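You operate a simulated robot arm through the tools that you are given. There is no shell and no other tool.

Carry out the task below with a simulated robot arm. There is one attempt and no reset: what you move stays moved.

TASK
For thin film: handwheel to 15, taper 20, speed 20, static bar on.

Only the result counts: the job must be done as asked and must still hold three seconds after the hand-in. Knocking over, shifting, dropping, spilling or breaking anything else fails it.

THE ROBOT
A 6-joint arm with a two-finger gripper, fixed in place. Base frame: the origin is on the floor under the middle of its stand, x ahead of it, y to its left, z up. Readings come in m, rad, newtons and seconds.
It reaches about 1.572 m from its shoulder. Its first joint turns from -2.897 to 2.897 rad. Payload 2.45 kg.
The TCP is the grasp point between the finger pads, 0.02 m short of the fingertips. In the tool frame z runs along the fingers and y along their closing line. The gripper opens to 0.14 m; its body begins 0.168 m behind the TCP.
Orientation is that of the tool frame in the base frame, as a unit quaternion [x, y, z, w]. With the fingers straight down and closing along the base's y, the tool's x points along the base's -x, its y along +y and its z along -z.

THE INTERFACE
- The arm moves only by the tool move_arm. Its argument "motion" is a list that holds one entry, the list of rows, each a list of 7 numbers: the shift along the tool's x, y, z in m, then the turn, a rotation vector about the tool's x, y, z in rad, then the closure, from 0 (fully open) to 1 (shut). In form: [[[dx, dy, dz, ax, ay, az, claw], ...]]. A call has 1 to 20 rows; each row shifts and turns the commanded pose from where the row before left it, along the tool's axes as they then stand. Each row takes 0.2 s and may step no farther than 0.05 m and 0.15 rad from the row before; otherwise, or with a gripper value out of range, the whole call is refused. Where a pose cannot be reached the arm comes as near as it can. A force on the tool above 40 N (or 10 N above the force at the start of the call, whichever is more), or a blocked arm, ends the call early, and 0.2 s more pass. Each finger travels about 0.045 m/s and halts on what it meets, pressing with about 32 N; the grip force reading is that of the motor and also rises with nothing between the fingers. The clock runs only during rows and for 0.2 s after the last one: add rows that do not move to give the fingers time. It gives the time, the measured TCP pose, the force on the tool (base axes), the opening and the grip force at its end, in the units of the frame above (readings bear some noise), with the torque about the TCP (base axes, N m) and any sound that the robot's microphone picked up.
- Cameras (640 x 400 px; columns grow to the right, rows downward): "scene" is fixed at [0.0333, -0.4997, 1.728]; the picture's right is [0.59, -0.81, 0.00], its down [-0.43, -0.32, -0.84] and it looks along [0.68, 0.50, -0.53] (base axes); focal length 365 px, centre (320, 200). "wrist" rides on the gripper at [0.078, 0.011, -0.209] in the tool frame; the picture's right is [-0.14, 0.99, 0.00], its down [-0.92, -0.13, -0.37] and it looks along [-0.36, -0.05, 0.93] (tool axes); focal length 280 px, centre (320, 200). There is no depth. A picture from a camera that has moved, and an enlarged one, comes with that camera's place and axes in the base frame and with its lens. The place of the scene camera against the robot may be out by one fixed shift of up to 0.025 m in any direction.
- get_image(camera): a new picture of that camera. It takes no simulated time.
- close_up(camera, box): a new picture of the part [left, top, right, bottom] of that camera's present view, enlarged. It takes no simulated time.
- job_done(): hands the job in; it is judged then, once.

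Places have to be worked out from the pictures, the camera data and where the tool is seen. Open the gripper and draw the arm clear of the work before you hand the job in, unless the task says otherwise.

The tools are called by a JSON object that holds its "api" and its "payload". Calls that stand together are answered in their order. move_arm: Moves the arm, as the interface text tells. Its arguments: {"type":"object","properties":{"motion":{"type":"array"}},"required":["motion"]} The other tools are called the same way: get_image (camera) takes a picture; close_up (camera, box) takes an enlarged picture of a part of a camera's view; job_done () hands the job in.

At the start:

```text
t: 0.0
eef_pos: [0.6079, 0.3292, 1.2805]
orientation: [0.0, 1.0, 0.001, -0.001]
ft_force: [-0.7, -0.6, -0.4]
moment: [0.04, 0.01, 0.01]
width: 0.1399
grasp_force: 0.0
```

scene: 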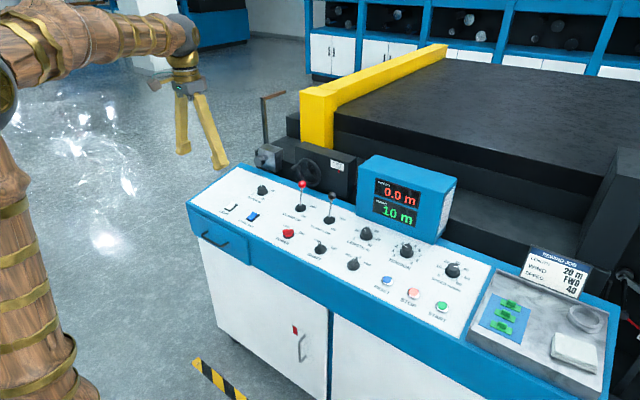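
wrist: 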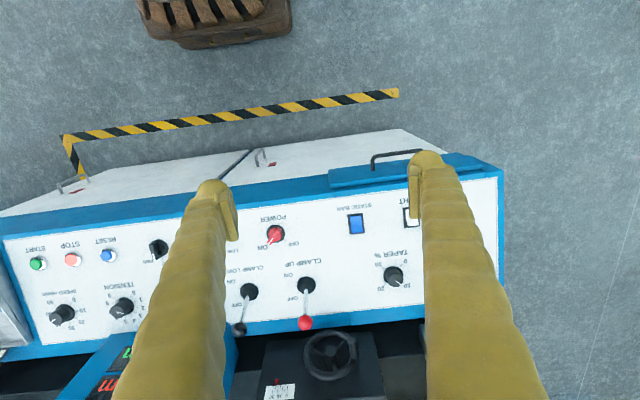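

I'll begin by looking closely at the panel in both cameras to read the labels and find the controls.

{"api": "close_up", "payload": {"camera": "scene", "box": [190, 140, 350, 240]}}

{"api": "close_up", "payload": {"camera": "scene", "box": [330, 200, 490, 320]}}

{"api": "close_up", "payload": {"camera": "scene", "box": [480, 230, 640, 390]}}

{"api": "close_up", "payload": {"camera": "wrist", "box": [220, 190, 440, 400]}}

{"api": "close_up", "payload": {"camera": "wrist", "box": [0, 190, 220, 400]}}

{"api": "close_up", "payload": {"camera": "scene", "box": [240, 130, 360, 220]}}

```text
4.00 times, centred on (270, 190) of scene
camera zoom: at [0.0333, -0.4997, 1.728], right [0.59, -0.81, 0.0], down [-0.43, -0.32, -0.84], along [0.68, 0.5, -0.53], focal length 1458 px, centre (520, 240)
```

zoom: 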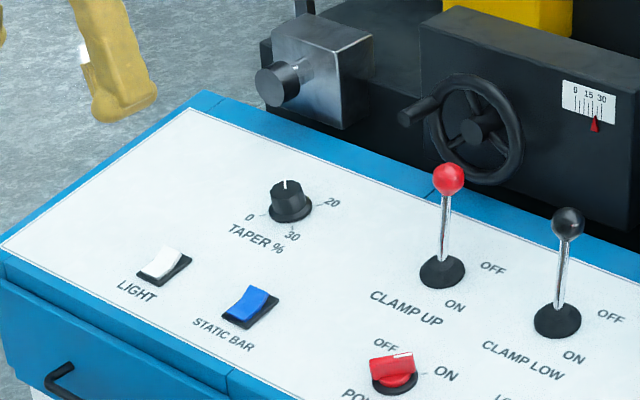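

```text
3.33 times, centred on (410, 260) of scene
camera zoom: at [0.0333, -0.4997, 1.728], right [0.59, -0.81, 0.0], down [-0.43, -0.32, -0.84], along [0.68, 0.5, -0.53], focal length 1215 px, centre (20, 0)
```

zoom: 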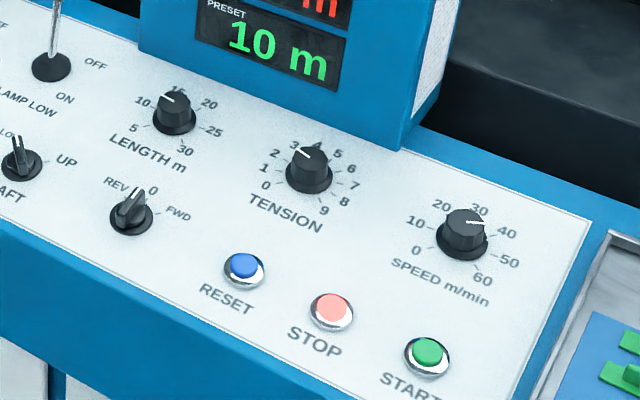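

```text
2.50 times, centred on (560, 310) of scene
camera zoom: at [0.0333, -0.4997, 1.728], right [0.59, -0.81, 0.0], down [-0.43, -0.32, -0.84], along [0.68, 0.5, -0.53], focal length 911 px, centre (-280, -75)
```

zoom: 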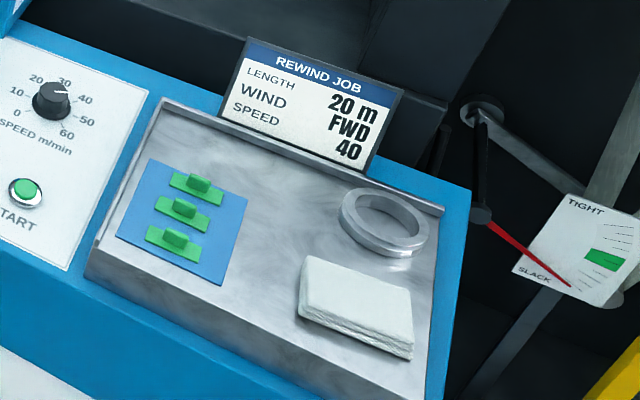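

```text
1.90 times, centred on (330, 295) of wrist
camera zoom: at [0.5316, 0.3393, 1.4888], right [0.14, 0.99, 0.0], down [0.92, -0.13, 0.37], along [0.36, -0.05, -0.93], focal length 534 px, centre (301, 19)
```

zoom: 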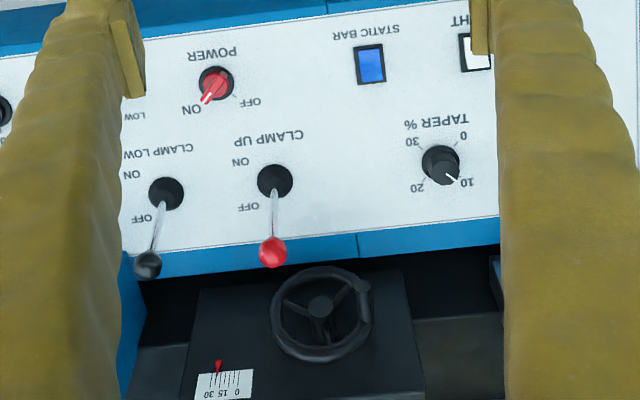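

```text
1.90 times, centred on (110, 295) of wrist
camera zoom: at [0.5316, 0.3393, 1.4888], right [0.14, 0.99, 0.0], down [0.92, -0.13, 0.37], along [0.36, -0.05, -0.93], focal length 534 px, centre (720, 19)
```

zoom: 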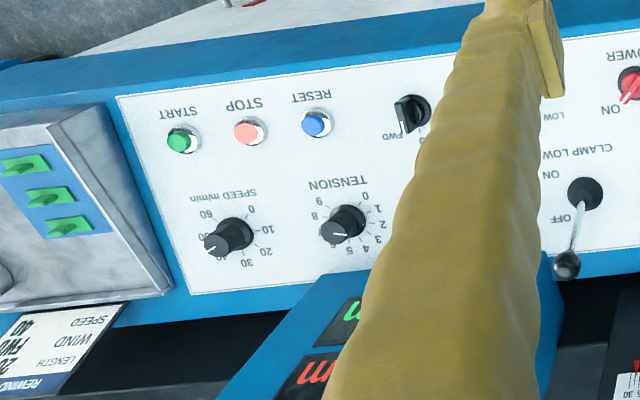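

```text
4.44 times, centred on (300, 175) of scene
camera zoom: at [0.0333, -0.4997, 1.728], right [0.59, -0.81, 0.0], down [-0.43, -0.32, -0.84], along [0.68, 0.5, -0.53], focal length 1620 px, centre (409, 311)
```

zoom: 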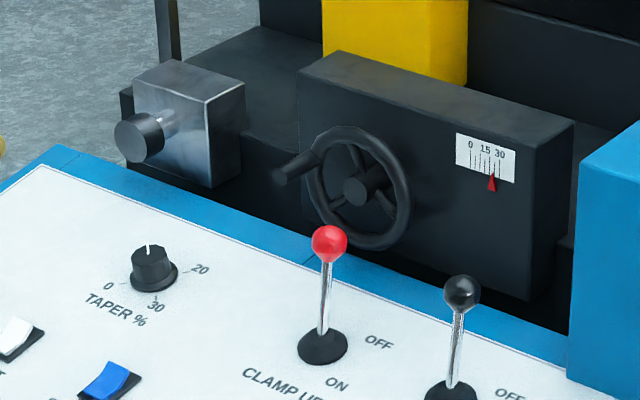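

The first pictures give me rough triangulated positions: taper knob about (0.92, 0.45, 0.98), speed knob about (0.94, -0.34, 0.95), static-bar rocker about (0.80, 0.38, 0.95), handwheel hub about (1.04, 0.29, 1.05). I'll zoom in tightly on each to read the dials before moving.

{"api": "close_up", "payload": {"camera": "scene", "box": [320, 150, 350, 175]}}

{"api": "close_up", "payload": {"camera": "scene", "box": [425, 245, 485, 295]}}

{"api": "close_up", "payload": {"camera": "scene", "box": [240, 175, 290, 210]}}

{"api": "close_up", "payload": {"camera": "scene", "box": [215, 195, 275, 235]}}

{"api": "close_up", "payload": {"camera": "wrist", "box": [30, 285, 100, 335]}}

{"api": "close_up", "payload": {"camera": "wrist", "box": [370, 240, 430, 300]}}

{"api": "close_up", "payload": {"camera": "scene", "box": [340, 140, 480, 250]}}

```text
16.00 times, centred on (335, 162) of scene
camera zoom: at [0.0333, -0.4997, 1.728], right [0.59, -0.81, 0.0], down [-0.43, -0.32, -0.84], along [0.68, 0.5, -0.53], focal length 5833 px, centre (80, 800)
```

zoom: 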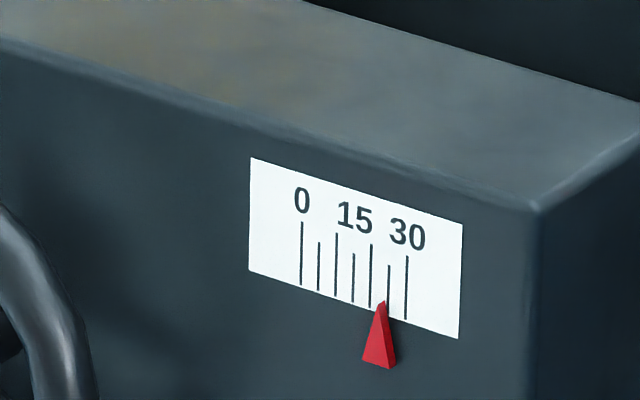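

```text
8.00 times, centred on (455, 270) of scene
camera zoom: at [0.0333, -0.4997, 1.728], right [0.59, -0.81, 0.0], down [-0.43, -0.32, -0.84], along [0.68, 0.5, -0.53], focal length 2917 px, centre (-760, -360)
```

zoom: 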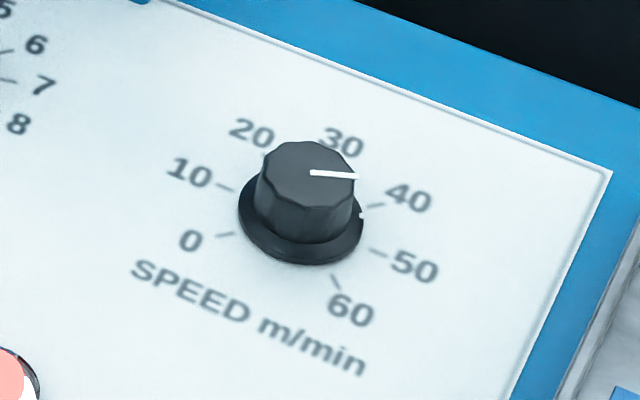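

```text
11.43 times, centred on (265, 192) of scene
camera zoom: at [0.0333, -0.4997, 1.728], right [0.59, -0.81, 0.0], down [-0.43, -0.32, -0.84], along [0.68, 0.5, -0.53], focal length 4166 px, centre (949, 286)
```

zoom: 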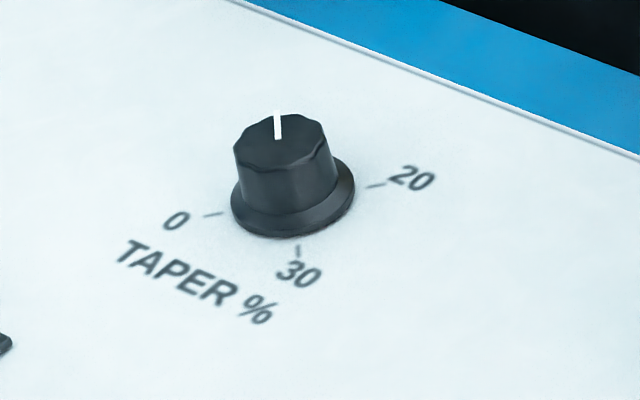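

```text
10.00 times, centred on (245, 215) of scene
camera zoom: at [0.0333, -0.4997, 1.728], right [0.59, -0.81, 0.0], down [-0.43, -0.32, -0.84], along [0.68, 0.5, -0.53], focal length 3646 px, centre (1070, 50)
```

zoom: 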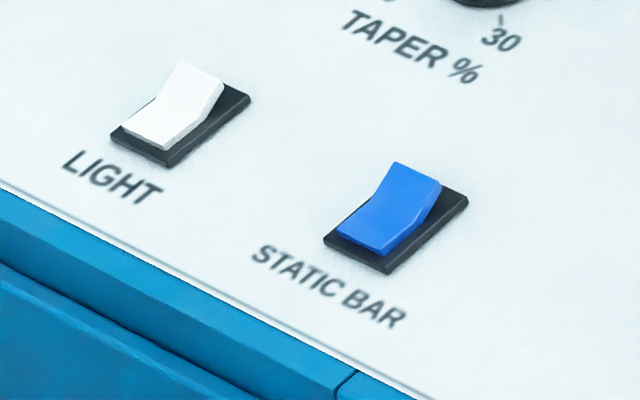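

```text
8.00 times, centred on (65, 310) of wrist
camera zoom: at [0.5316, 0.3393, 1.4888], right [0.14, 0.99, 0.0], down [0.92, -0.13, 0.37], along [0.36, -0.05, -0.93], focal length 2243 px, centre (2360, -680)
```

zoom: 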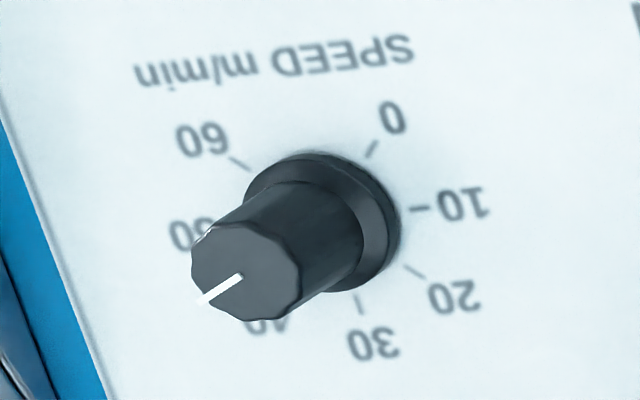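

```text
6.67 times, centred on (400, 270) of wrist
camera zoom: at [0.5316, 0.3393, 1.4888], right [0.14, 0.99, 0.0], down [0.92, -0.13, 0.37], along [0.36, -0.05, -0.93], focal length 1869 px, centre (-213, -267)
```

zoom: 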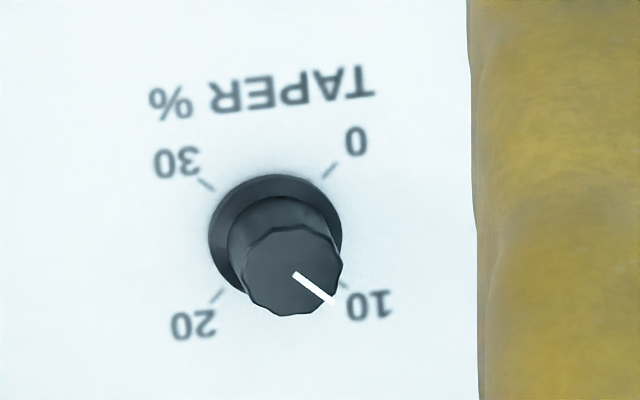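

```text
3.64 times, centred on (410, 195) of scene
camera zoom: at [0.0333, -0.4997, 1.728], right [0.59, -0.81, 0.0], down [-0.43, -0.32, -0.84], along [0.68, 0.5, -0.53], focal length 1326 px, centre (-7, 218)
```

zoom: 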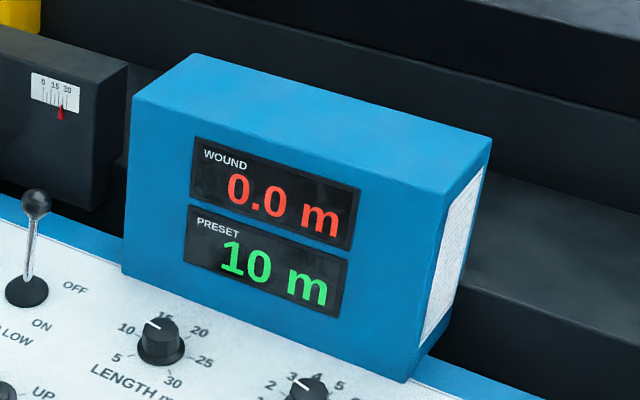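

Handwheel pointer reads about 23, taper about 10, speed about 45, and both rockers have their far end raised. I'm moving the open gripper above the left half of the panel for a closer, better second view.

{"api": "move_arm", "payload": {"motion": [[[-0.032, 0.0118, 0.0217, 0, 0, 0, 0], [-0.032, 0.0118, 0.0217, 0, 0, 0, 0], [-0.032, 0.0118, 0.0217, 0, 0, 0, 0], [-0.032, 0.0118, 0.0217, 0, 0, 0, 0], [-0.032, 0.0118, 0.0217, 0, 0, 0, 0], [-0.032, 0.0118, 0.0217, 0, 0, 0, 0], [0, 0, 0, 0, 0, 0, 0]]]}}

```text
t: 1.6
eef_pos: [0.7996, 0.3991, 1.1507]
orientation: [0.0, 1.0, -0.001, 0.0]
ft_force: [-0.2, -0.3, 0.3]
moment: [0.01, -0.02, 0.01]
width: 0.1398
grasp_force: 0.1
```

The arm got to (0.80, 0.40, 1.15) with no contact. I'll look from both cameras.

{"api": "get_image", "payload": {"camera": "wrist"}}

{"api": "get_image", "payload": {"camera": "scene"}}

```text
taken
camera wrist: at [0.7222, 0.4101, 1.3595], right [0.14, 0.99, 0.0], down [0.92, -0.13, 0.37], along [0.37, -0.05, -0.93], focal length 280 px, centre (320, 200)
```

wrist: 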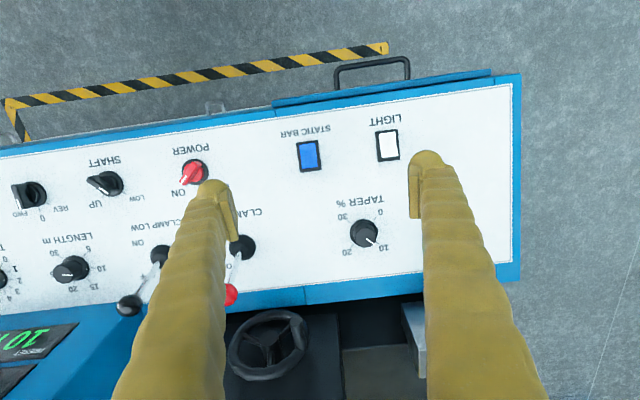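

```text
taken
```

scene: 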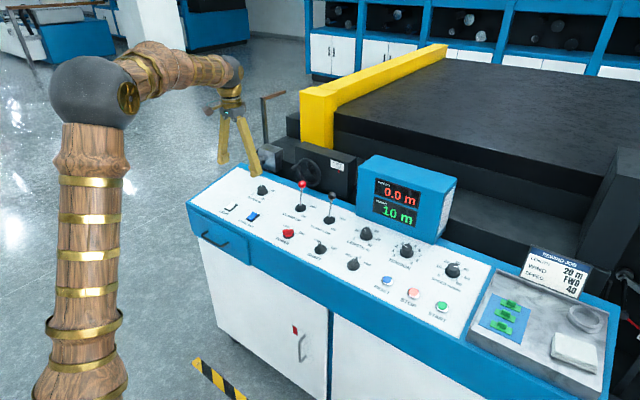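

From two wrist views I place the taper knob near (0.925, 0.447, 0.98) and the static-bar rocker near (0.81, 0.378, 0.94). I'll zoom for finer pixel positions.

{"api": "close_up", "payload": {"camera": "wrist", "box": [280, 120, 420, 200]}}

{"api": "close_up", "payload": {"camera": "wrist", "box": [320, 190, 420, 260]}}

{"api": "close_up", "payload": {"camera": "wrist", "box": [210, 220, 350, 400]}}

{"api": "close_up", "payload": {"camera": "scene", "box": [190, 70, 330, 230]}}

```text
4.57 times, centred on (350, 160) of wrist
camera zoom: at [0.7222, 0.4101, 1.3595], right [0.14, 0.99, 0.0], down [0.92, -0.13, 0.37], along [0.37, -0.05, -0.93], focal length 1282 px, centre (183, 383)
```

zoom: 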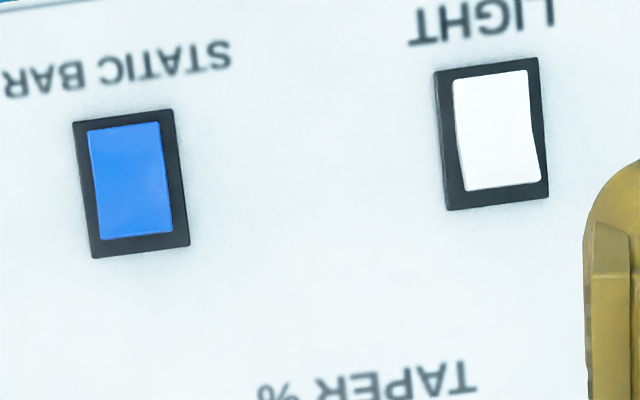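

```text
5.71 times, centred on (370, 225) of wrist
camera zoom: at [0.7222, 0.4101, 1.3595], right [0.14, 0.99, 0.0], down [0.92, -0.13, 0.37], along [0.37, -0.05, -0.93], focal length 1602 px, centre (34, 57)
```

zoom: 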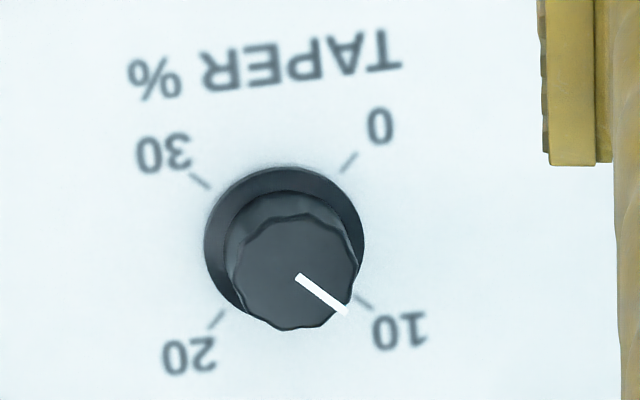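

```text
2.22 times, centred on (280, 310) of wrist
camera zoom: at [0.7222, 0.4101, 1.3595], right [0.14, 0.99, 0.0], down [0.92, -0.13, 0.37], along [0.37, -0.05, -0.93], focal length 623 px, centre (409, -44)
```

zoom: 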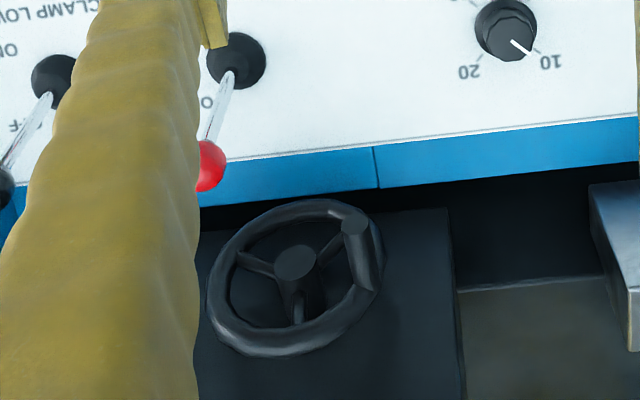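

```text
2.50 times, centred on (260, 150) of scene
camera zoom: at [0.0333, -0.4997, 1.728], right [0.59, -0.81, 0.0], down [-0.43, -0.32, -0.84], along [0.68, 0.5, -0.53], focal length 911 px, centre (470, 325)
```

zoom: 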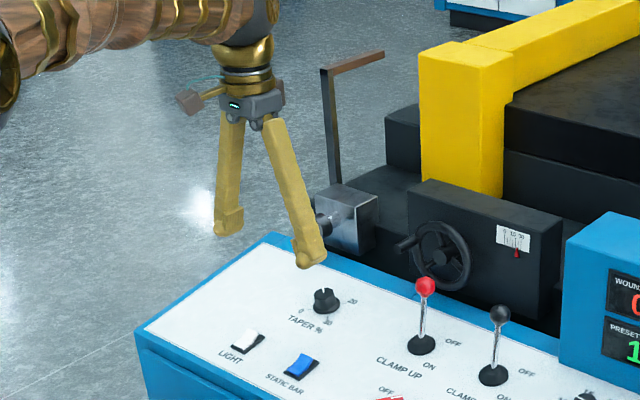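

The panel seems tilted about 15–20° toward the robot. I'll close the gripper and tilt the tool by about 15°, so it sits square to the panel, then hover over a blank spot near (0.86, 0.415) to touch-probe the surface.

{"api": "move_arm", "payload": {"motion": [[[0, 0, 0, 0, -0.131, 0, 1], [0, 0, 0, 0, -0.131, 0, 1], [0, 0, 0, 0, 0, 0, 1], [0, 0, 0, 0, 0, 0, 1], [0, 0, 0, 0, 0, 0, 1], [0, 0, 0, 0, 0, 0, 1], [-0.0067, 0.00375, 0.03285, 0, 0, 0, 1], [-0.0067, 0.00375, 0.03285, 0, 0, 0, 1], [-0.0067, 0.00375, 0.03285, 0, 0, 0, 1], [-0.0067, 0.00375, 0.03285, 0, 0, 0, 1], [0, 0, 0, 0, 0, 0, 1]]]}}

{"api": "get_image", "payload": {"camera": "wrist"}}

{"api": "close_up", "payload": {"camera": "scene", "box": [190, 70, 330, 230]}}

```text
t: 4.0
eef_pos: [0.8621, 0.4141, 1.0294]
orientation: [0.0, 0.991, 0.001, 0.131]
ft_force: [0.6, 0.4, -0.6]
moment: [0.0, 0.0, 0.06]
width: 0.0
grasp_force: 29.0
```

```text
taken
camera wrist: at [0.7323, 0.4256, 1.2115], right [0.13, 0.99, 0.04], down [0.79, -0.13, 0.59], along [0.59, -0.05, -0.8], focal length 280 px, centre (320, 200)
```

wrist: 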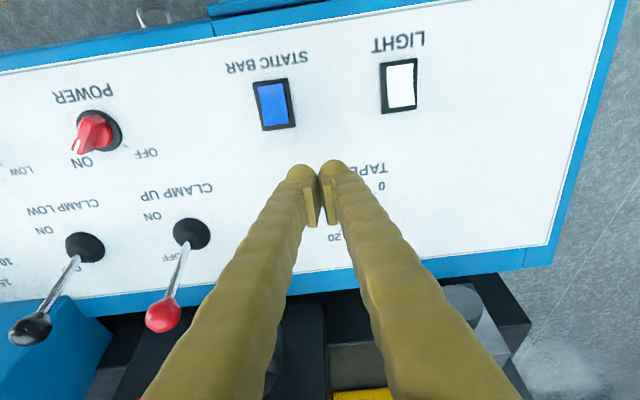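

```text
2.50 times, centred on (260, 150) of scene
camera zoom: at [0.0333, -0.4997, 1.728], right [0.59, -0.81, 0.0], down [-0.43, -0.32, -0.84], along [0.68, 0.5, -0.53], focal length 911 px, centre (470, 325)
```

zoom: 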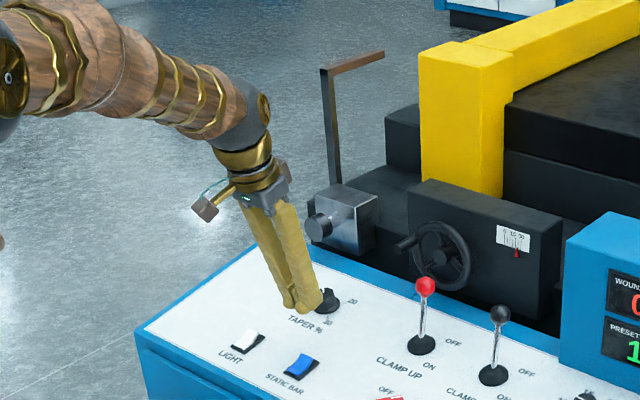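

The tip is about 5 cm above the blank panel between the rockers and the taper knob. I'll lower slowly along the tool axis to touch the surface.

{"api": "move_arm", "payload": {"motion": [[[0, 0, 0.01, 0, 0, 0, 1], [0, 0, 0.01, 0, 0, 0, 1], [0, 0, 0.008, 0, 0, 0, 1], [0, 0, 0.004, 0, 0, 0, 1], [0, 0, 0.003, 0, 0, 0, 1], [0, 0, 0.002, 0, 0, 0, 1], [0, 0, 0.002, 0, 0, 0, 1], [0, 0, 0.002, 0, 0, 0, 1], [0, 0, 0.002, 0, 0, 0, 1]]]}}

```text
t: 6.0
eef_pos: [0.8724, 0.4146, 0.9881]
orientation: [-0.001, 0.991, 0.001, 0.13]
ft_force: [0.5, -0.2, 0.5]
moment: [-0.02, -0.02, -0.01]
width: 0.0002
grasp_force: 29.1
```

No contact yet with the tip at z≈0.969; I'll continue down in 2 mm steps.

{"api": "move_arm", "payload": {"motion": [[[0, 0, 0.002, 0, 0, 0, 1], [0, 0, 0.002, 0, 0, 0, 1], [0, 0, 0.002, 0, 0, 0, 1], [0, 0, 0.002, 0, 0, 0, 1], [0, 0, 0.002, 0, 0, 0, 1], [0, 0, 0.002, 0, 0, 0, 1], [0, 0, 0.002, 0, 0, 0, 1], [0, 0, 0.002, 0, 0, 0, 1], [0, 0, 0.002, 0, 0, 0, 1], [0, 0, 0.002, 0, 0, 0, 1]]]}}

{"api": "close_up", "payload": {"camera": "wrist", "box": [220, 60, 440, 280]}}

```text
t: 8.2
eef_pos: [0.8772, 0.4144, 0.9699]
orientation: [0.0, 0.992, 0.0, 0.13]
ft_force: [-0.9, -0.5, 0.2]
moment: [0.01, 0.01, 0.01]
width: 0.0
grasp_force: 29.6
```

```text
1.82 times, centred on (330, 170) of wrist
camera zoom: at [0.7486, 0.4253, 1.1509], right [0.13, 0.99, 0.04], down [0.79, -0.13, 0.59], along [0.59, -0.05, -0.8], focal length 510 px, centre (302, 254)
```

zoom: 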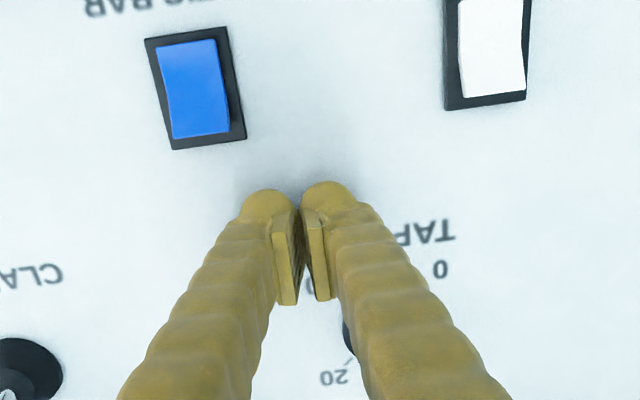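

Still free at tip z≈0.951. The contact shadow is getting close, so I'll keep going in 2 mm steps.

{"api": "move_arm", "payload": {"motion": [[[0, 0, 0.002, 0, 0, 0, 1], [0, 0, 0.002, 0, 0, 0, 1], [0, 0, 0.002, 0, 0, 0, 1], [0, 0, 0.002, 0, 0, 0, 1], [0, 0, 0.002, 0, 0, 0, 1], [0, 0, 0.002, 0, 0, 0, 1], [0, 0, 0.002, 0, 0, 0, 1], [0, 0, 0.002, 0, 0, 0, 1], [0, 0, 0.002, 0, 0, 0, 1], [0, 0, 0.002, 0, 0, 0, 1]]]}}

{"api": "close_up", "payload": {"camera": "wrist", "box": [220, 60, 440, 280]}}

```text
t: 9.2
eef_pos: [0.8779, 0.4145, 0.9636]
orientation: [0.0, 0.991, 0.001, 0.132]
ft_force: [-8.0, -3.2, 8.0]
moment: [-0.08, 0.21, 0.01]
width: 0.0
grasp_force: 29.4
stopped in row 4: the force on the tool passed its limit at 46 N (the readings are from after the stop); the commanded pose is now the measured one
```

```text
1.82 times, centred on (330, 170) of wrist
camera zoom: at [0.7493, 0.4252, 1.1465], right [0.13, 0.99, 0.04], down [0.79, -0.13, 0.59], along [0.59, -0.05, -0.8], focal length 510 px, centre (302, 254)
```

zoom: 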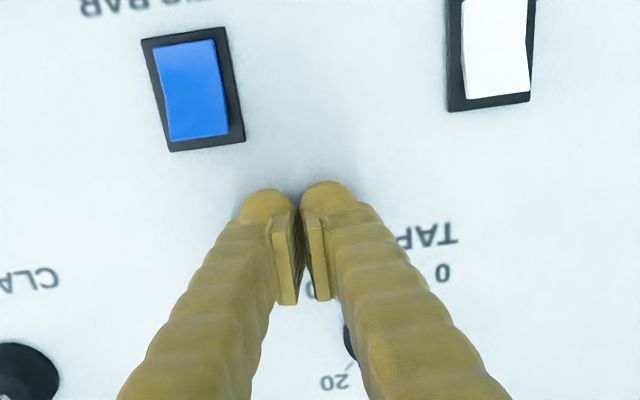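

Contact: the panel surface is at about (0.883, 0.4145, 0.944), which agrees with a 15° slope. The rocker frame then spans x≈0.795–0.841 at y≈0.378, far end raised. I'll lift, tilt to 30° so only the near edge of the fingertips presses, and hover over the rocker's far end.

{"api": "move_arm", "payload": {"motion": [[[0, 0, -0.02, 0, 0, 0, 1], [0, 0, -0.02, 0, 0, 0, 1], [0, 0, 0, 0, -0.131, 0, 1], [0, 0, 0, 0, -0.131, 0, 1], [0.0196, -0.01825, -0.0015, 0, 0, 0, 1], [0.0196, -0.01825, -0.0015, 0, 0, 0, 1], [0, 0, 0, 0, 0, 0, 1]]]}}

{"api": "get_image", "payload": {"camera": "wrist"}}

{"api": "close_up", "payload": {"camera": "scene", "box": [200, 160, 300, 230]}}

```text
t: 10.8
eef_pos: [0.8328, 0.3769, 0.9825]
orientation: [0.0, 0.966, 0.0, 0.259]
ft_force: [0.2, 1.0, 0.0]
moment: [0.03, 0.02, 0.0]
width: 0.0
grasp_force: 29.5
```

```text
taken
camera wrist: at [0.6616, 0.388, 1.1256], right [0.12, 0.99, 0.07], down [0.61, -0.13, 0.78], along [0.78, -0.05, -0.62], focal length 280 px, centre (320, 200)
```

wrist: 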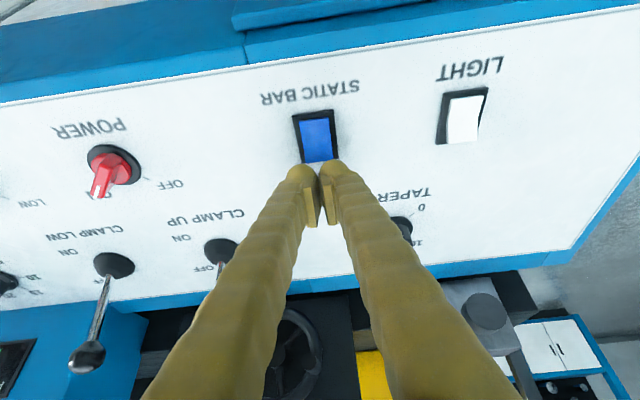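

```text
5.71 times, centred on (250, 195) of scene
camera zoom: at [0.0333, -0.4997, 1.728], right [0.59, -0.81, 0.0], down [-0.43, -0.32, -0.84], along [0.68, 0.5, -0.53], focal length 2083 px, centre (720, 229)
```

zoom: 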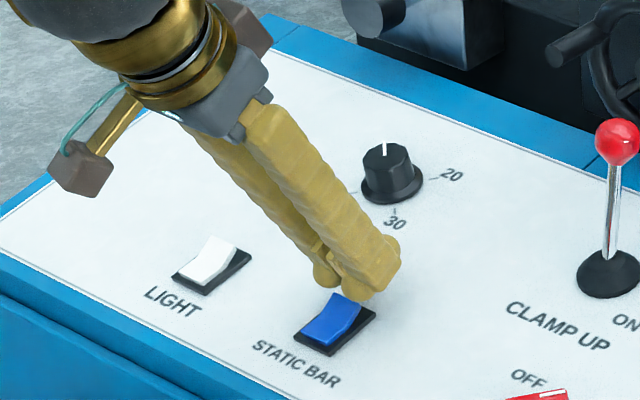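

The fingertips hover right over the raised far end of the blue rocker. I'll press straight down in small steps; the force limit will stop it if it bottoms out.

{"api": "move_arm", "payload": {"motion": [[[0.0015, 0, 0.0026, 0, 0, 0, 1], [0.0015, 0, 0.0026, 0, 0, 0, 1], [0.0015, 0, 0.0026, 0, 0, 0, 1], [0.0015, 0, 0.0026, 0, 0, 0, 1], [0.0015, 0, 0.0026, 0, 0, 0, 1], [0.001, 0, 0.0017, 0, 0, 0, 1], [0.001, 0, 0.0017, 0, 0, 0, 1], [0.001, 0, 0.0017, 0, 0, 0, 1], [0.001, 0, 0.0017, 0, 0, 0, 1], [0.001, 0, 0.0017, 0, 0, 0, 1]]]}}

{"api": "close_up", "payload": {"camera": "scene", "box": [200, 160, 300, 230]}}

{"api": "close_up", "payload": {"camera": "wrist", "box": [250, 70, 400, 230]}}

```text
t: 12.6
eef_pos: [0.8329, 0.3782, 0.9685]
orientation: [0.0, 0.965, 0.001, 0.261]
ft_force: [-7.2, -1.5, 12.6]
moment: [-0.07, 0.23, 0.02]
width: 0.006
grasp_force: 29.1
stopped in row 9: the force on the tool passed its limit at 44 N (the readings are from after the stop); the commanded pose is now the measured one
```

```text
5.71 times, centred on (250, 195) of scene
camera zoom: at [0.0333, -0.4997, 1.728], right [0.59, -0.81, 0.0], down [-0.43, -0.32, -0.84], along [0.68, 0.5, -0.53], focal length 2083 px, centre (720, 229)
```

zoom: 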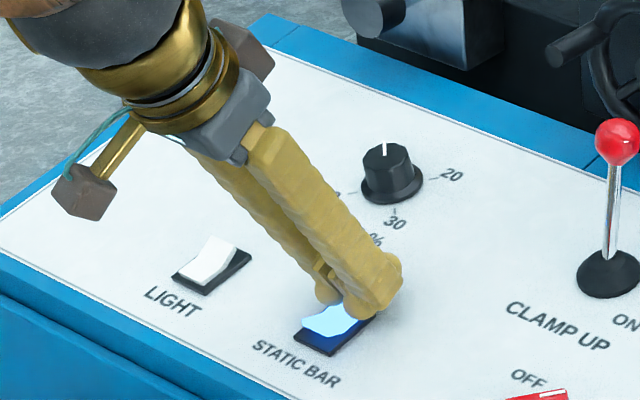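

```text
2.50 times, centred on (325, 150) of wrist
camera zoom: at [0.6615, 0.3886, 1.11], right [0.12, 0.99, 0.07], down [0.61, -0.13, 0.78], along [0.78, -0.05, -0.62], focal length 701 px, centre (308, 325)
```

zoom: 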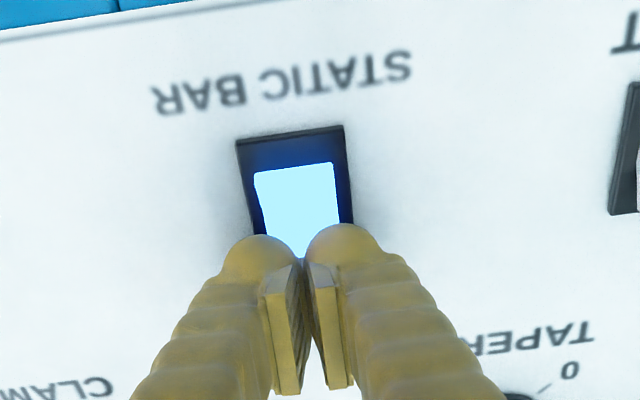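

The rocker snapped over and lit up — static bar is on. Next I'll lift clear, return the tool to 15°, half-open the gripper and hover over the taper knob (axis estimated through (0.942, 0.449, 0.960)).

{"api": "move_arm", "payload": {"motion": [[[-0.015, 0, -0.026, 0, 0, 0, 1], [-0.015, 0, -0.026, 0, 0, 0, 1], [0, 0, 0, 0, 0.131, 0, 0.5], [0, 0, 0, 0, 0.131, 0, 0.5], [-0.0304, 0.0237, -0.0027, 0, 0, 0, 0.5], [-0.0304, 0.0237, -0.0027, 0, 0, 0, 0.5], [-0.0304, 0.0237, -0.0027, 0, 0, 0, 0.5], [0, 0, 0, 0, 0, 0, 0.5], [0, 0, 0, 0, 0, 0, 0.5]]]}}

{"api": "get_image", "payload": {"camera": "wrist"}}

{"api": "close_up", "payload": {"camera": "scene", "box": [200, 140, 320, 230]}}

```text
t: 14.6
eef_pos: [0.9218, 0.4485, 1.0598]
orientation: [0.0, 0.991, 0.001, 0.133]
ft_force: [0.6, 0.8, 0.1]
moment: [0.02, 0.0, 0.01]
width: 0.0701
grasp_force: 0.0
```

```text
taken
camera wrist: at [0.7924, 0.4598, 1.2401], right [0.13, 0.99, 0.04], down [0.79, -0.13, 0.6], along [0.6, -0.05, -0.8], focal length 280 px, centre (320, 200)
```

wrist: 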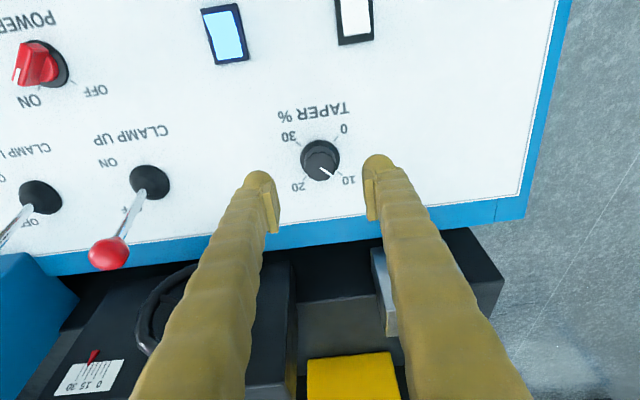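

```text
4.44 times, centred on (260, 185) of scene
camera zoom: at [0.0333, -0.4997, 1.728], right [0.59, -0.81, 0.0], down [-0.43, -0.32, -0.84], along [0.68, 0.5, -0.53], focal length 1620 px, centre (587, 267)
```

zoom: 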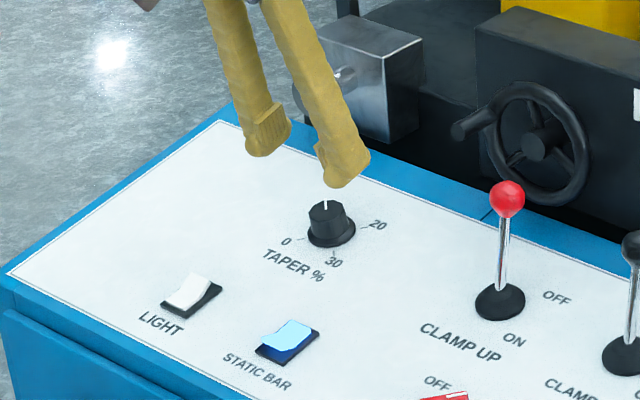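

The static-bar lamp stays lit. I'll zoom on the taper knob from here to check alignment of the tool axis with the knob axis.

{"api": "close_up", "payload": {"camera": "wrist", "box": [260, 90, 380, 200]}}

```text
3.64 times, centred on (320, 145) of wrist
camera zoom: at [0.7924, 0.4598, 1.2401], right [0.13, 0.99, 0.04], down [0.79, -0.13, 0.6], along [0.6, -0.05, -0.8], focal length 1020 px, centre (320, 400)
```

zoom: 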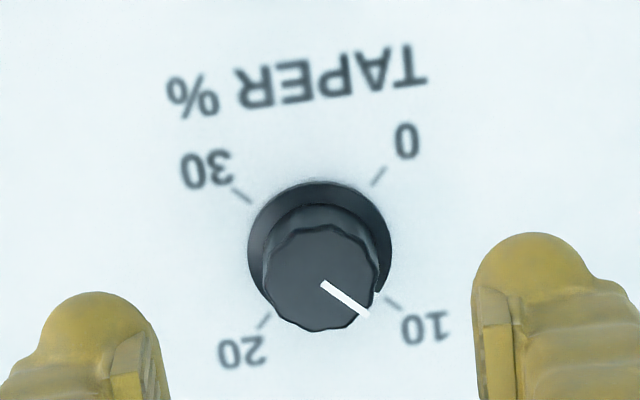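

The knob's axis lies in the tool's x–z plane, almost centred between the fingers (top centre ≈ (0.938, 0.4496, 0.985)). I'll descend so the pad tips reach just above the knob's flange.

{"api": "move_arm", "payload": {"motion": [[[0.0011, 0.0002, 0.0146, 0, 0, 0, 0.5], [0.0011, 0.0002, 0.0146, 0, 0, 0, 0.5], [0.0011, 0.0002, 0.0146, 0, 0, 0, 0.5], [0.0011, 0.0002, 0.0126, 0, 0, 0, 0.5], [0.0007, 0.0001, 0.008, 0, 0, 0, 0.5], [0.0006, 0.0001, 0.006, 0, 0, 0, 0.5], [0, 0, 0, 0, 0, 0, 0.5]]]}}

{"api": "get_image", "payload": {"camera": "wrist"}}

{"api": "close_up", "payload": {"camera": "scene", "box": [220, 150, 310, 215]}}

```text
t: 16.2
eef_pos: [0.9335, 0.4498, 0.9907]
orientation: [0.0, 0.991, 0.001, 0.133]
ft_force: [1.1, 0.6, -0.2]
moment: [0.01, -0.01, -0.05]
width: 0.0701
grasp_force: 0.1
```

```text
taken
camera wrist: at [0.8037, 0.4606, 1.1713], right [0.13, 0.99, 0.04], down [0.79, -0.13, 0.6], along [0.6, -0.05, -0.8], focal length 280 px, centre (320, 200)
```

wrist: 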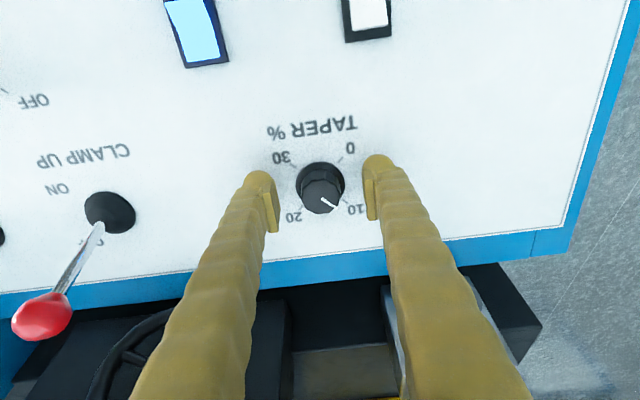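

```text
6.15 times, centred on (265, 182) of scene
camera zoom: at [0.0333, -0.4997, 1.728], right [0.59, -0.81, 0.0], down [-0.43, -0.32, -0.84], along [0.68, 0.5, -0.53], focal length 2244 px, centre (658, 308)
```

zoom: 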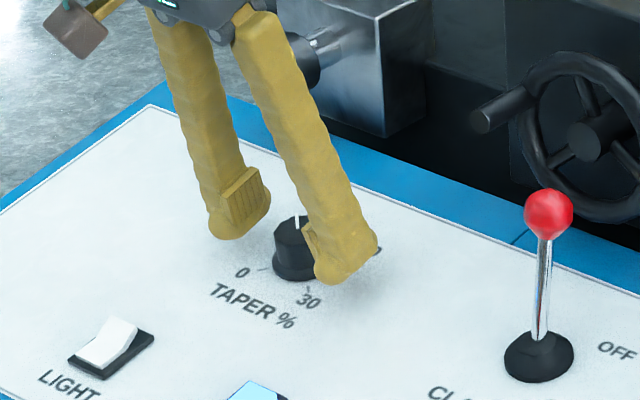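

The knob top sits on the tool axis in the wrist view (pixel (320,193)). I'll go 3 mm deeper and close gently on the knob.

{"api": "move_arm", "payload": {"motion": [[[0, 0, 0.003, 0, 0, 0, 0.5], [0, 0, 0, 0, 0, 0, 0.8], [0, 0, 0, 0, 0, 0, 0.8], [0, 0, 0, 0, 0, 0, 1], [0, 0, 0, 0, 0, 0, 1], [0, 0, 0, 0, 0, 0, 1]]]}}

{"api": "close_up", "payload": {"camera": "wrist", "box": [240, 120, 400, 240]}}

{"api": "close_up", "payload": {"camera": "scene", "box": [220, 150, 310, 215]}}

```text
t: 17.6
eef_pos: [0.9346, 0.4512, 0.9876]
orientation: [0.0, 0.991, 0.0, 0.134]
ft_force: [-0.4, -2.9, -0.8]
moment: [-0.05, 0.04, -0.05]
width: 0.032
grasp_force: 45.0
```

```text
3.33 times, centred on (320, 180) of wrist
camera zoom: at [0.8046, 0.4605, 1.1685], right [0.13, 0.99, 0.04], down [0.79, -0.13, 0.6], along [0.6, -0.05, -0.8], focal length 935 px, centre (320, 267)
```

zoom: 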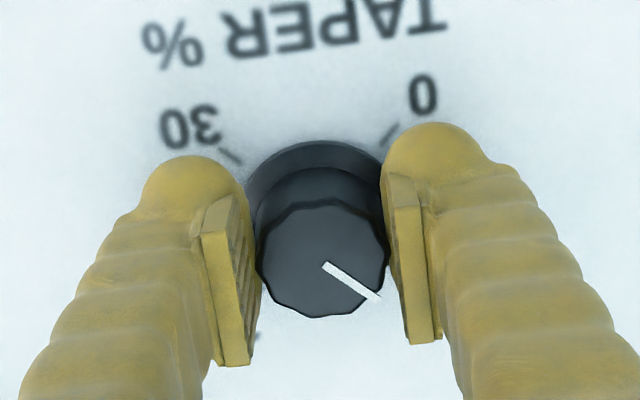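

```text
6.15 times, centred on (265, 182) of scene
camera zoom: at [0.0333, -0.4997, 1.728], right [0.59, -0.81, 0.0], down [-0.43, -0.32, -0.84], along [0.68, 0.5, -0.53], focal length 2244 px, centre (658, 308)
```

zoom: 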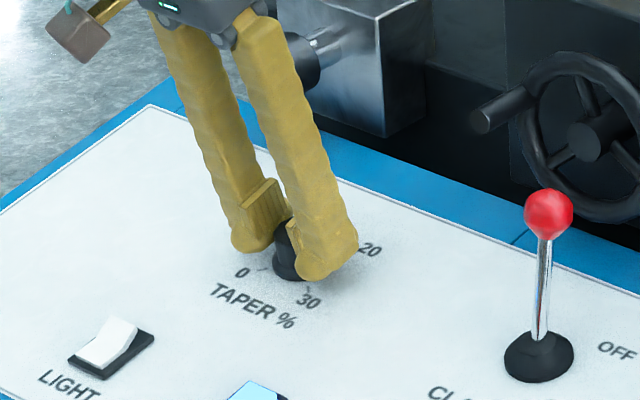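

Grip is on (opening 0.032 m) and the pointer lines up with the 10 tick. Turning +90° about the tool axis (clockwise seen from above) should bring it to 20.

{"api": "move_arm", "payload": {"motion": [[[0, 0, 0, 0, 0, 0.131, 1], [0, 0, 0, 0, 0, 0.131, 1], [0, 0, 0, 0, 0, 0.131, 1], [0, 0, 0, 0, 0, 0.131, 1], [0, 0, 0, 0, 0, 0.131, 1], [0, 0, 0, 0, 0, 0.131, 1], [0, 0, 0, 0, 0, 0.131, 1], [0, 0, 0, 0, 0, 0.131, 1], [0, 0, 0, 0, 0, 0.131, 1], [0, 0, 0, 0, 0, 0.131, 1], [0, 0, 0, 0, 0, 0.131, 1], [0, 0, 0, 0, 0, 0.131, 1], [0, 0, 0, 0, 0, 0, 1]]]}}

{"api": "get_image", "payload": {"camera": "wrist"}}

{"api": "close_up", "payload": {"camera": "scene", "box": [220, 150, 310, 215]}}

```text
t: 18.6
eef_pos: [0.9337, 0.4515, 0.9865]
orientation: [0.245, 0.96, 0.035, 0.13]
ft_force: [9.5, 8.5, -6.0]
moment: [0.02, 0.01, 0.1]
width: 0.0325
grasp_force: 45.7
stopped in row 5: the force on the tool passed its limit at 44 N (the readings are from after the stop); the commanded pose is now the measured one
```

```text
taken
camera wrist: at [0.8186, 0.4982, 1.1726], right [0.57, 0.8, 0.16], down [0.62, -0.56, 0.55], along [0.53, -0.22, -0.82], focal length 280 px, centre (320, 200)
```

wrist: 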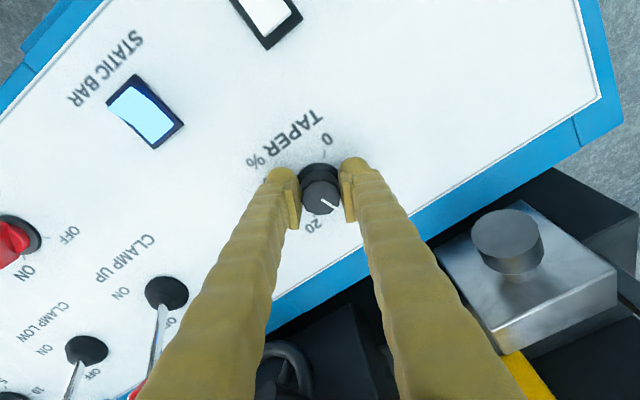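

```text
6.15 times, centred on (265, 182) of scene
camera zoom: at [0.0333, -0.4997, 1.728], right [0.59, -0.81, 0.0], down [-0.43, -0.32, -0.84], along [0.68, 0.5, -0.53], focal length 2244 px, centre (658, 308)
```

zoom: 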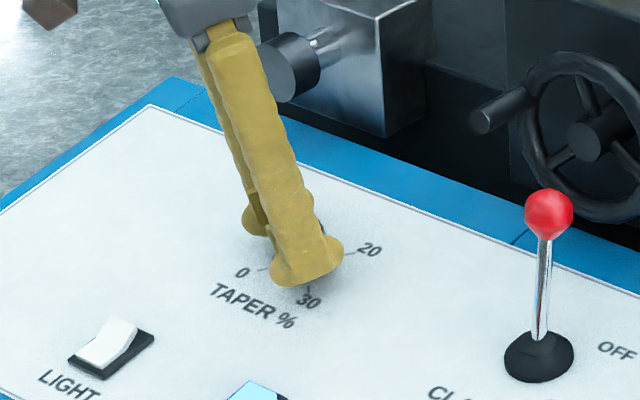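

The turn stopped after about 29° because side force built up, likely a small off-centre between my tool axis and the knob axis. The knob did turn with the grip. I'll release a little, check the centring, and re-grip.

{"api": "move_arm", "payload": {"motion": [[[0, 0, 0, 0, 0, 0, 0.65], [0, 0, 0, 0, 0, 0, 0.65], [0, 0, 0, 0, 0, 0, 0.65]]]}}

{"api": "close_up", "payload": {"camera": "wrist", "box": [240, 120, 400, 240]}}

```text
t: 19.4
eef_pos: [0.934, 0.4522, 0.9885]
orientation: [0.245, 0.96, 0.034, 0.129]
ft_force: [-0.2, 0.4, 0.4]
moment: [-0.02, -0.03, 0.0]
width: 0.0491
grasp_force: 0.0
```

```text
3.33 times, centred on (320, 180) of wrist
camera zoom: at [0.8183, 0.4979, 1.1731], right [0.57, 0.8, 0.16], down [0.62, -0.56, 0.55], along [0.53, -0.22, -0.82], focal length 935 px, centre (320, 267)
```

zoom: 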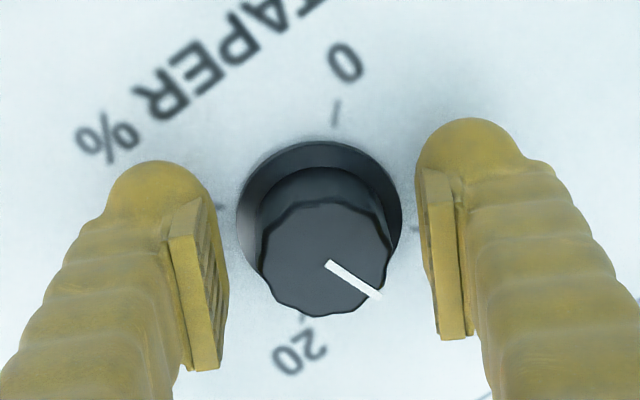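

With the gripper relaxed, combining all views I find the panel slope is nearer 10° (the rocker position agrees across views only at that slope) and that my tool axis was about 5 mm off the knob axis. I'll correct tilt and position before gripping again.

{"api": "move_arm", "payload": {"motion": [[[0, 0, 0, 0.0422, 0.0761, 0, 0.65], [-0.003, 0.0001, 0.0015, 0, 0, 0, 0.65], [-0.003, 0.0001, 0.0025, 0, 0, 0, 0.65], [0, 0, 0, 0, 0, 0, 0.65]]]}}

{"api": "close_up", "payload": {"camera": "wrist", "box": [240, 120, 400, 240]}}

{"api": "close_up", "payload": {"camera": "scene", "box": [220, 150, 310, 215]}}

```text
t: 20.4
eef_pos: [0.9399, 0.4487, 0.9849]
orientation: [0.246, 0.965, 0.023, 0.087]
ft_force: [0.6, 0.1, -0.3]
moment: [-0.01, -0.02, 0.03]
width: 0.0487
grasp_force: 0.1
```

```text
3.33 times, centred on (320, 180) of wrist
camera zoom: at [0.8402, 0.4952, 1.1795], right [0.58, 0.8, 0.11], down [0.67, -0.55, 0.5], along [0.46, -0.22, -0.86], focal length 935 px, centre (320, 267)
```

zoom: 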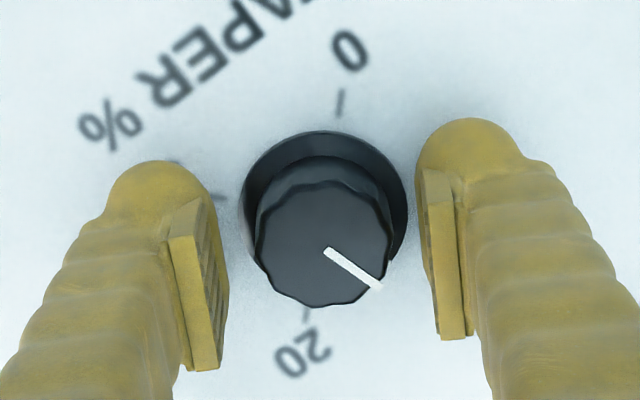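

```text
6.15 times, centred on (265, 182) of scene
camera zoom: at [0.0333, -0.4997, 1.728], right [0.59, -0.81, 0.0], down [-0.43, -0.32, -0.84], along [0.68, 0.5, -0.53], focal length 2244 px, centre (658, 308)
```

zoom: 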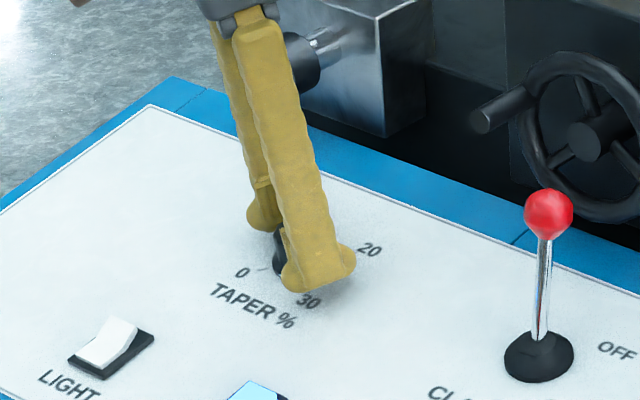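

Now the knob's top and base are aligned with the tool axis in view. I'll close again and check force, then turn the remaining ~61°.

{"api": "move_arm", "payload": {"motion": [[[0, 0, 0, 0, 0, 0, 0.8], [0, 0, 0, 0, 0, 0, 1], [0, 0, 0, 0, 0, 0, 1], [0, 0, 0, 0, 0, 0, 1]]]}}

{"api": "move_arm", "payload": {"motion": [[[0, 0, 0, 0, 0, 0.09, 1], [0, 0, 0, 0, 0, 0.09, 1], [0, 0, 0, 0, 0, 0.09, 1], [0, 0, 0, 0, 0, 0.09, 1], [0, 0, 0, 0, 0, 0.09, 1], [0, 0, 0, 0, 0, 0.09, 1], [0, 0, 0, 0, 0, 0, 1]]]}}

{"api": "close_up", "payload": {"camera": "wrist", "box": [240, 120, 400, 240]}}

```text
t: 21.4
eef_pos: [0.9401, 0.4499, 0.9855]
orientation: [0.246, 0.965, 0.025, 0.088]
ft_force: [16.0, 20.4, -3.2]
moment: [0.19, -0.14, 0.07]
width: 0.0323
grasp_force: 44.9
```

```text
t: 23.0
eef_pos: [0.9388, 0.4496, 0.985]
orientation: [0.495, 0.864, 0.046, 0.077]
ft_force: [7.2, 30.8, 0.4]
moment: [0.37, -0.01, 0.1]
width: 0.0322
grasp_force: 45.1
```

```text
3.33 times, centred on (320, 180) of wrist
camera zoom: at [0.8732, 0.5218, 1.1857], right [0.91, 0.38, 0.17], down [0.28, -0.86, 0.42], along [0.31, -0.34, -0.89], focal length 935 px, centre (320, 267)
```

zoom: 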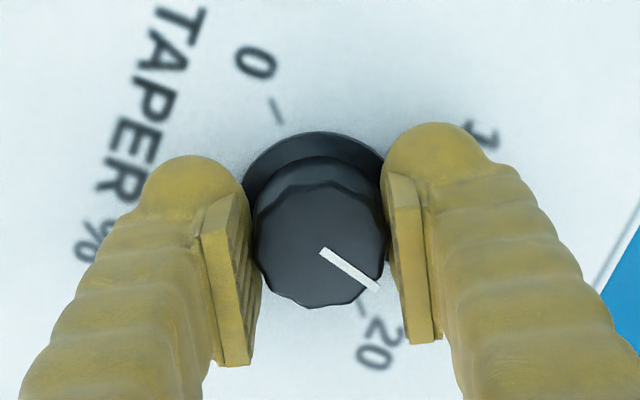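

The knob is turning cleanly (about 60° done), with ~31 N side force in +y. I'll shift ~1 mm that way to unload, then turn the remaining 30°.

{"api": "move_arm", "payload": {"motion": [[[0.0008, 0.0005, 0, 0, 0, 0, 1], [0, 0, 0, 0, 0, 0.09, 1], [0, 0, 0, 0, 0, 0.09, 1], [0, 0, 0, 0, 0, 0.09, 1], [0, 0, 0, 0, 0, 0.09, 1], [0, 0, 0, 0, 0, 0.09, 1], [0, 0, 0, 0, 0, 0.08, 1], [0, 0, 0, 0, 0, 0, 1]]]}}

{"api": "close_up", "payload": {"camera": "wrist", "box": [240, 120, 400, 240]}}

{"api": "close_up", "payload": {"camera": "scene", "box": [220, 150, 310, 215]}}

```text
t: 24.8
eef_pos: [0.939, 0.4502, 0.9852]
orientation: [0.704, 0.704, 0.064, 0.063]
ft_force: [-10.0, 6.1, 4.7]
moment: [0.13, 0.13, 0.01]
width: 0.0323
grasp_force: 44.6
```

```text
3.33 times, centred on (320, 180) of wrist
camera zoom: at [0.9136, 0.5271, 1.1931], right [0.97, -0.14, 0.18], down [-0.19, -0.92, 0.34], along [0.12, -0.36, -0.92], focal length 935 px, centre (320, 267)
```

zoom: 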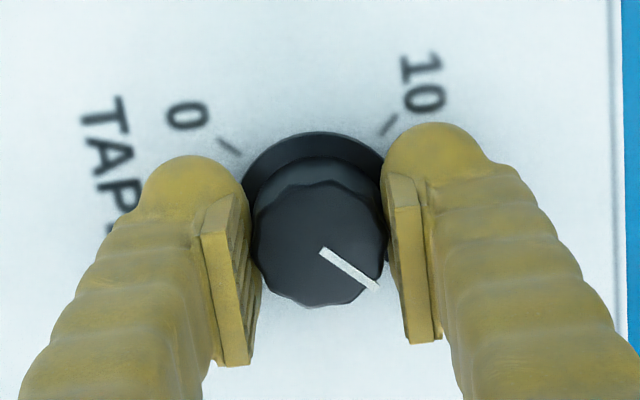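

```text
6.15 times, centred on (265, 182) of scene
camera zoom: at [0.0333, -0.4997, 1.728], right [0.59, -0.81, 0.0], down [-0.43, -0.32, -0.84], along [0.68, 0.5, -0.53], focal length 2244 px, centre (658, 308)
```

zoom: 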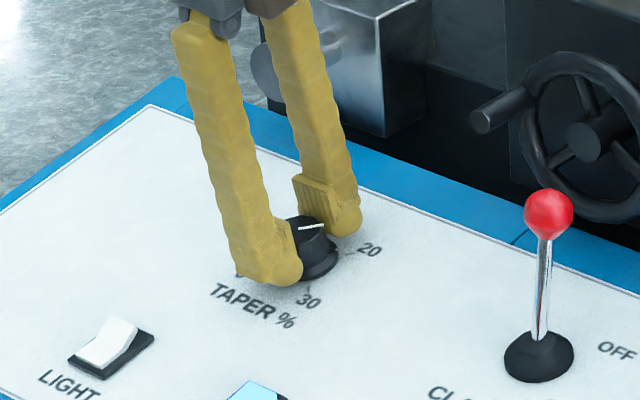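

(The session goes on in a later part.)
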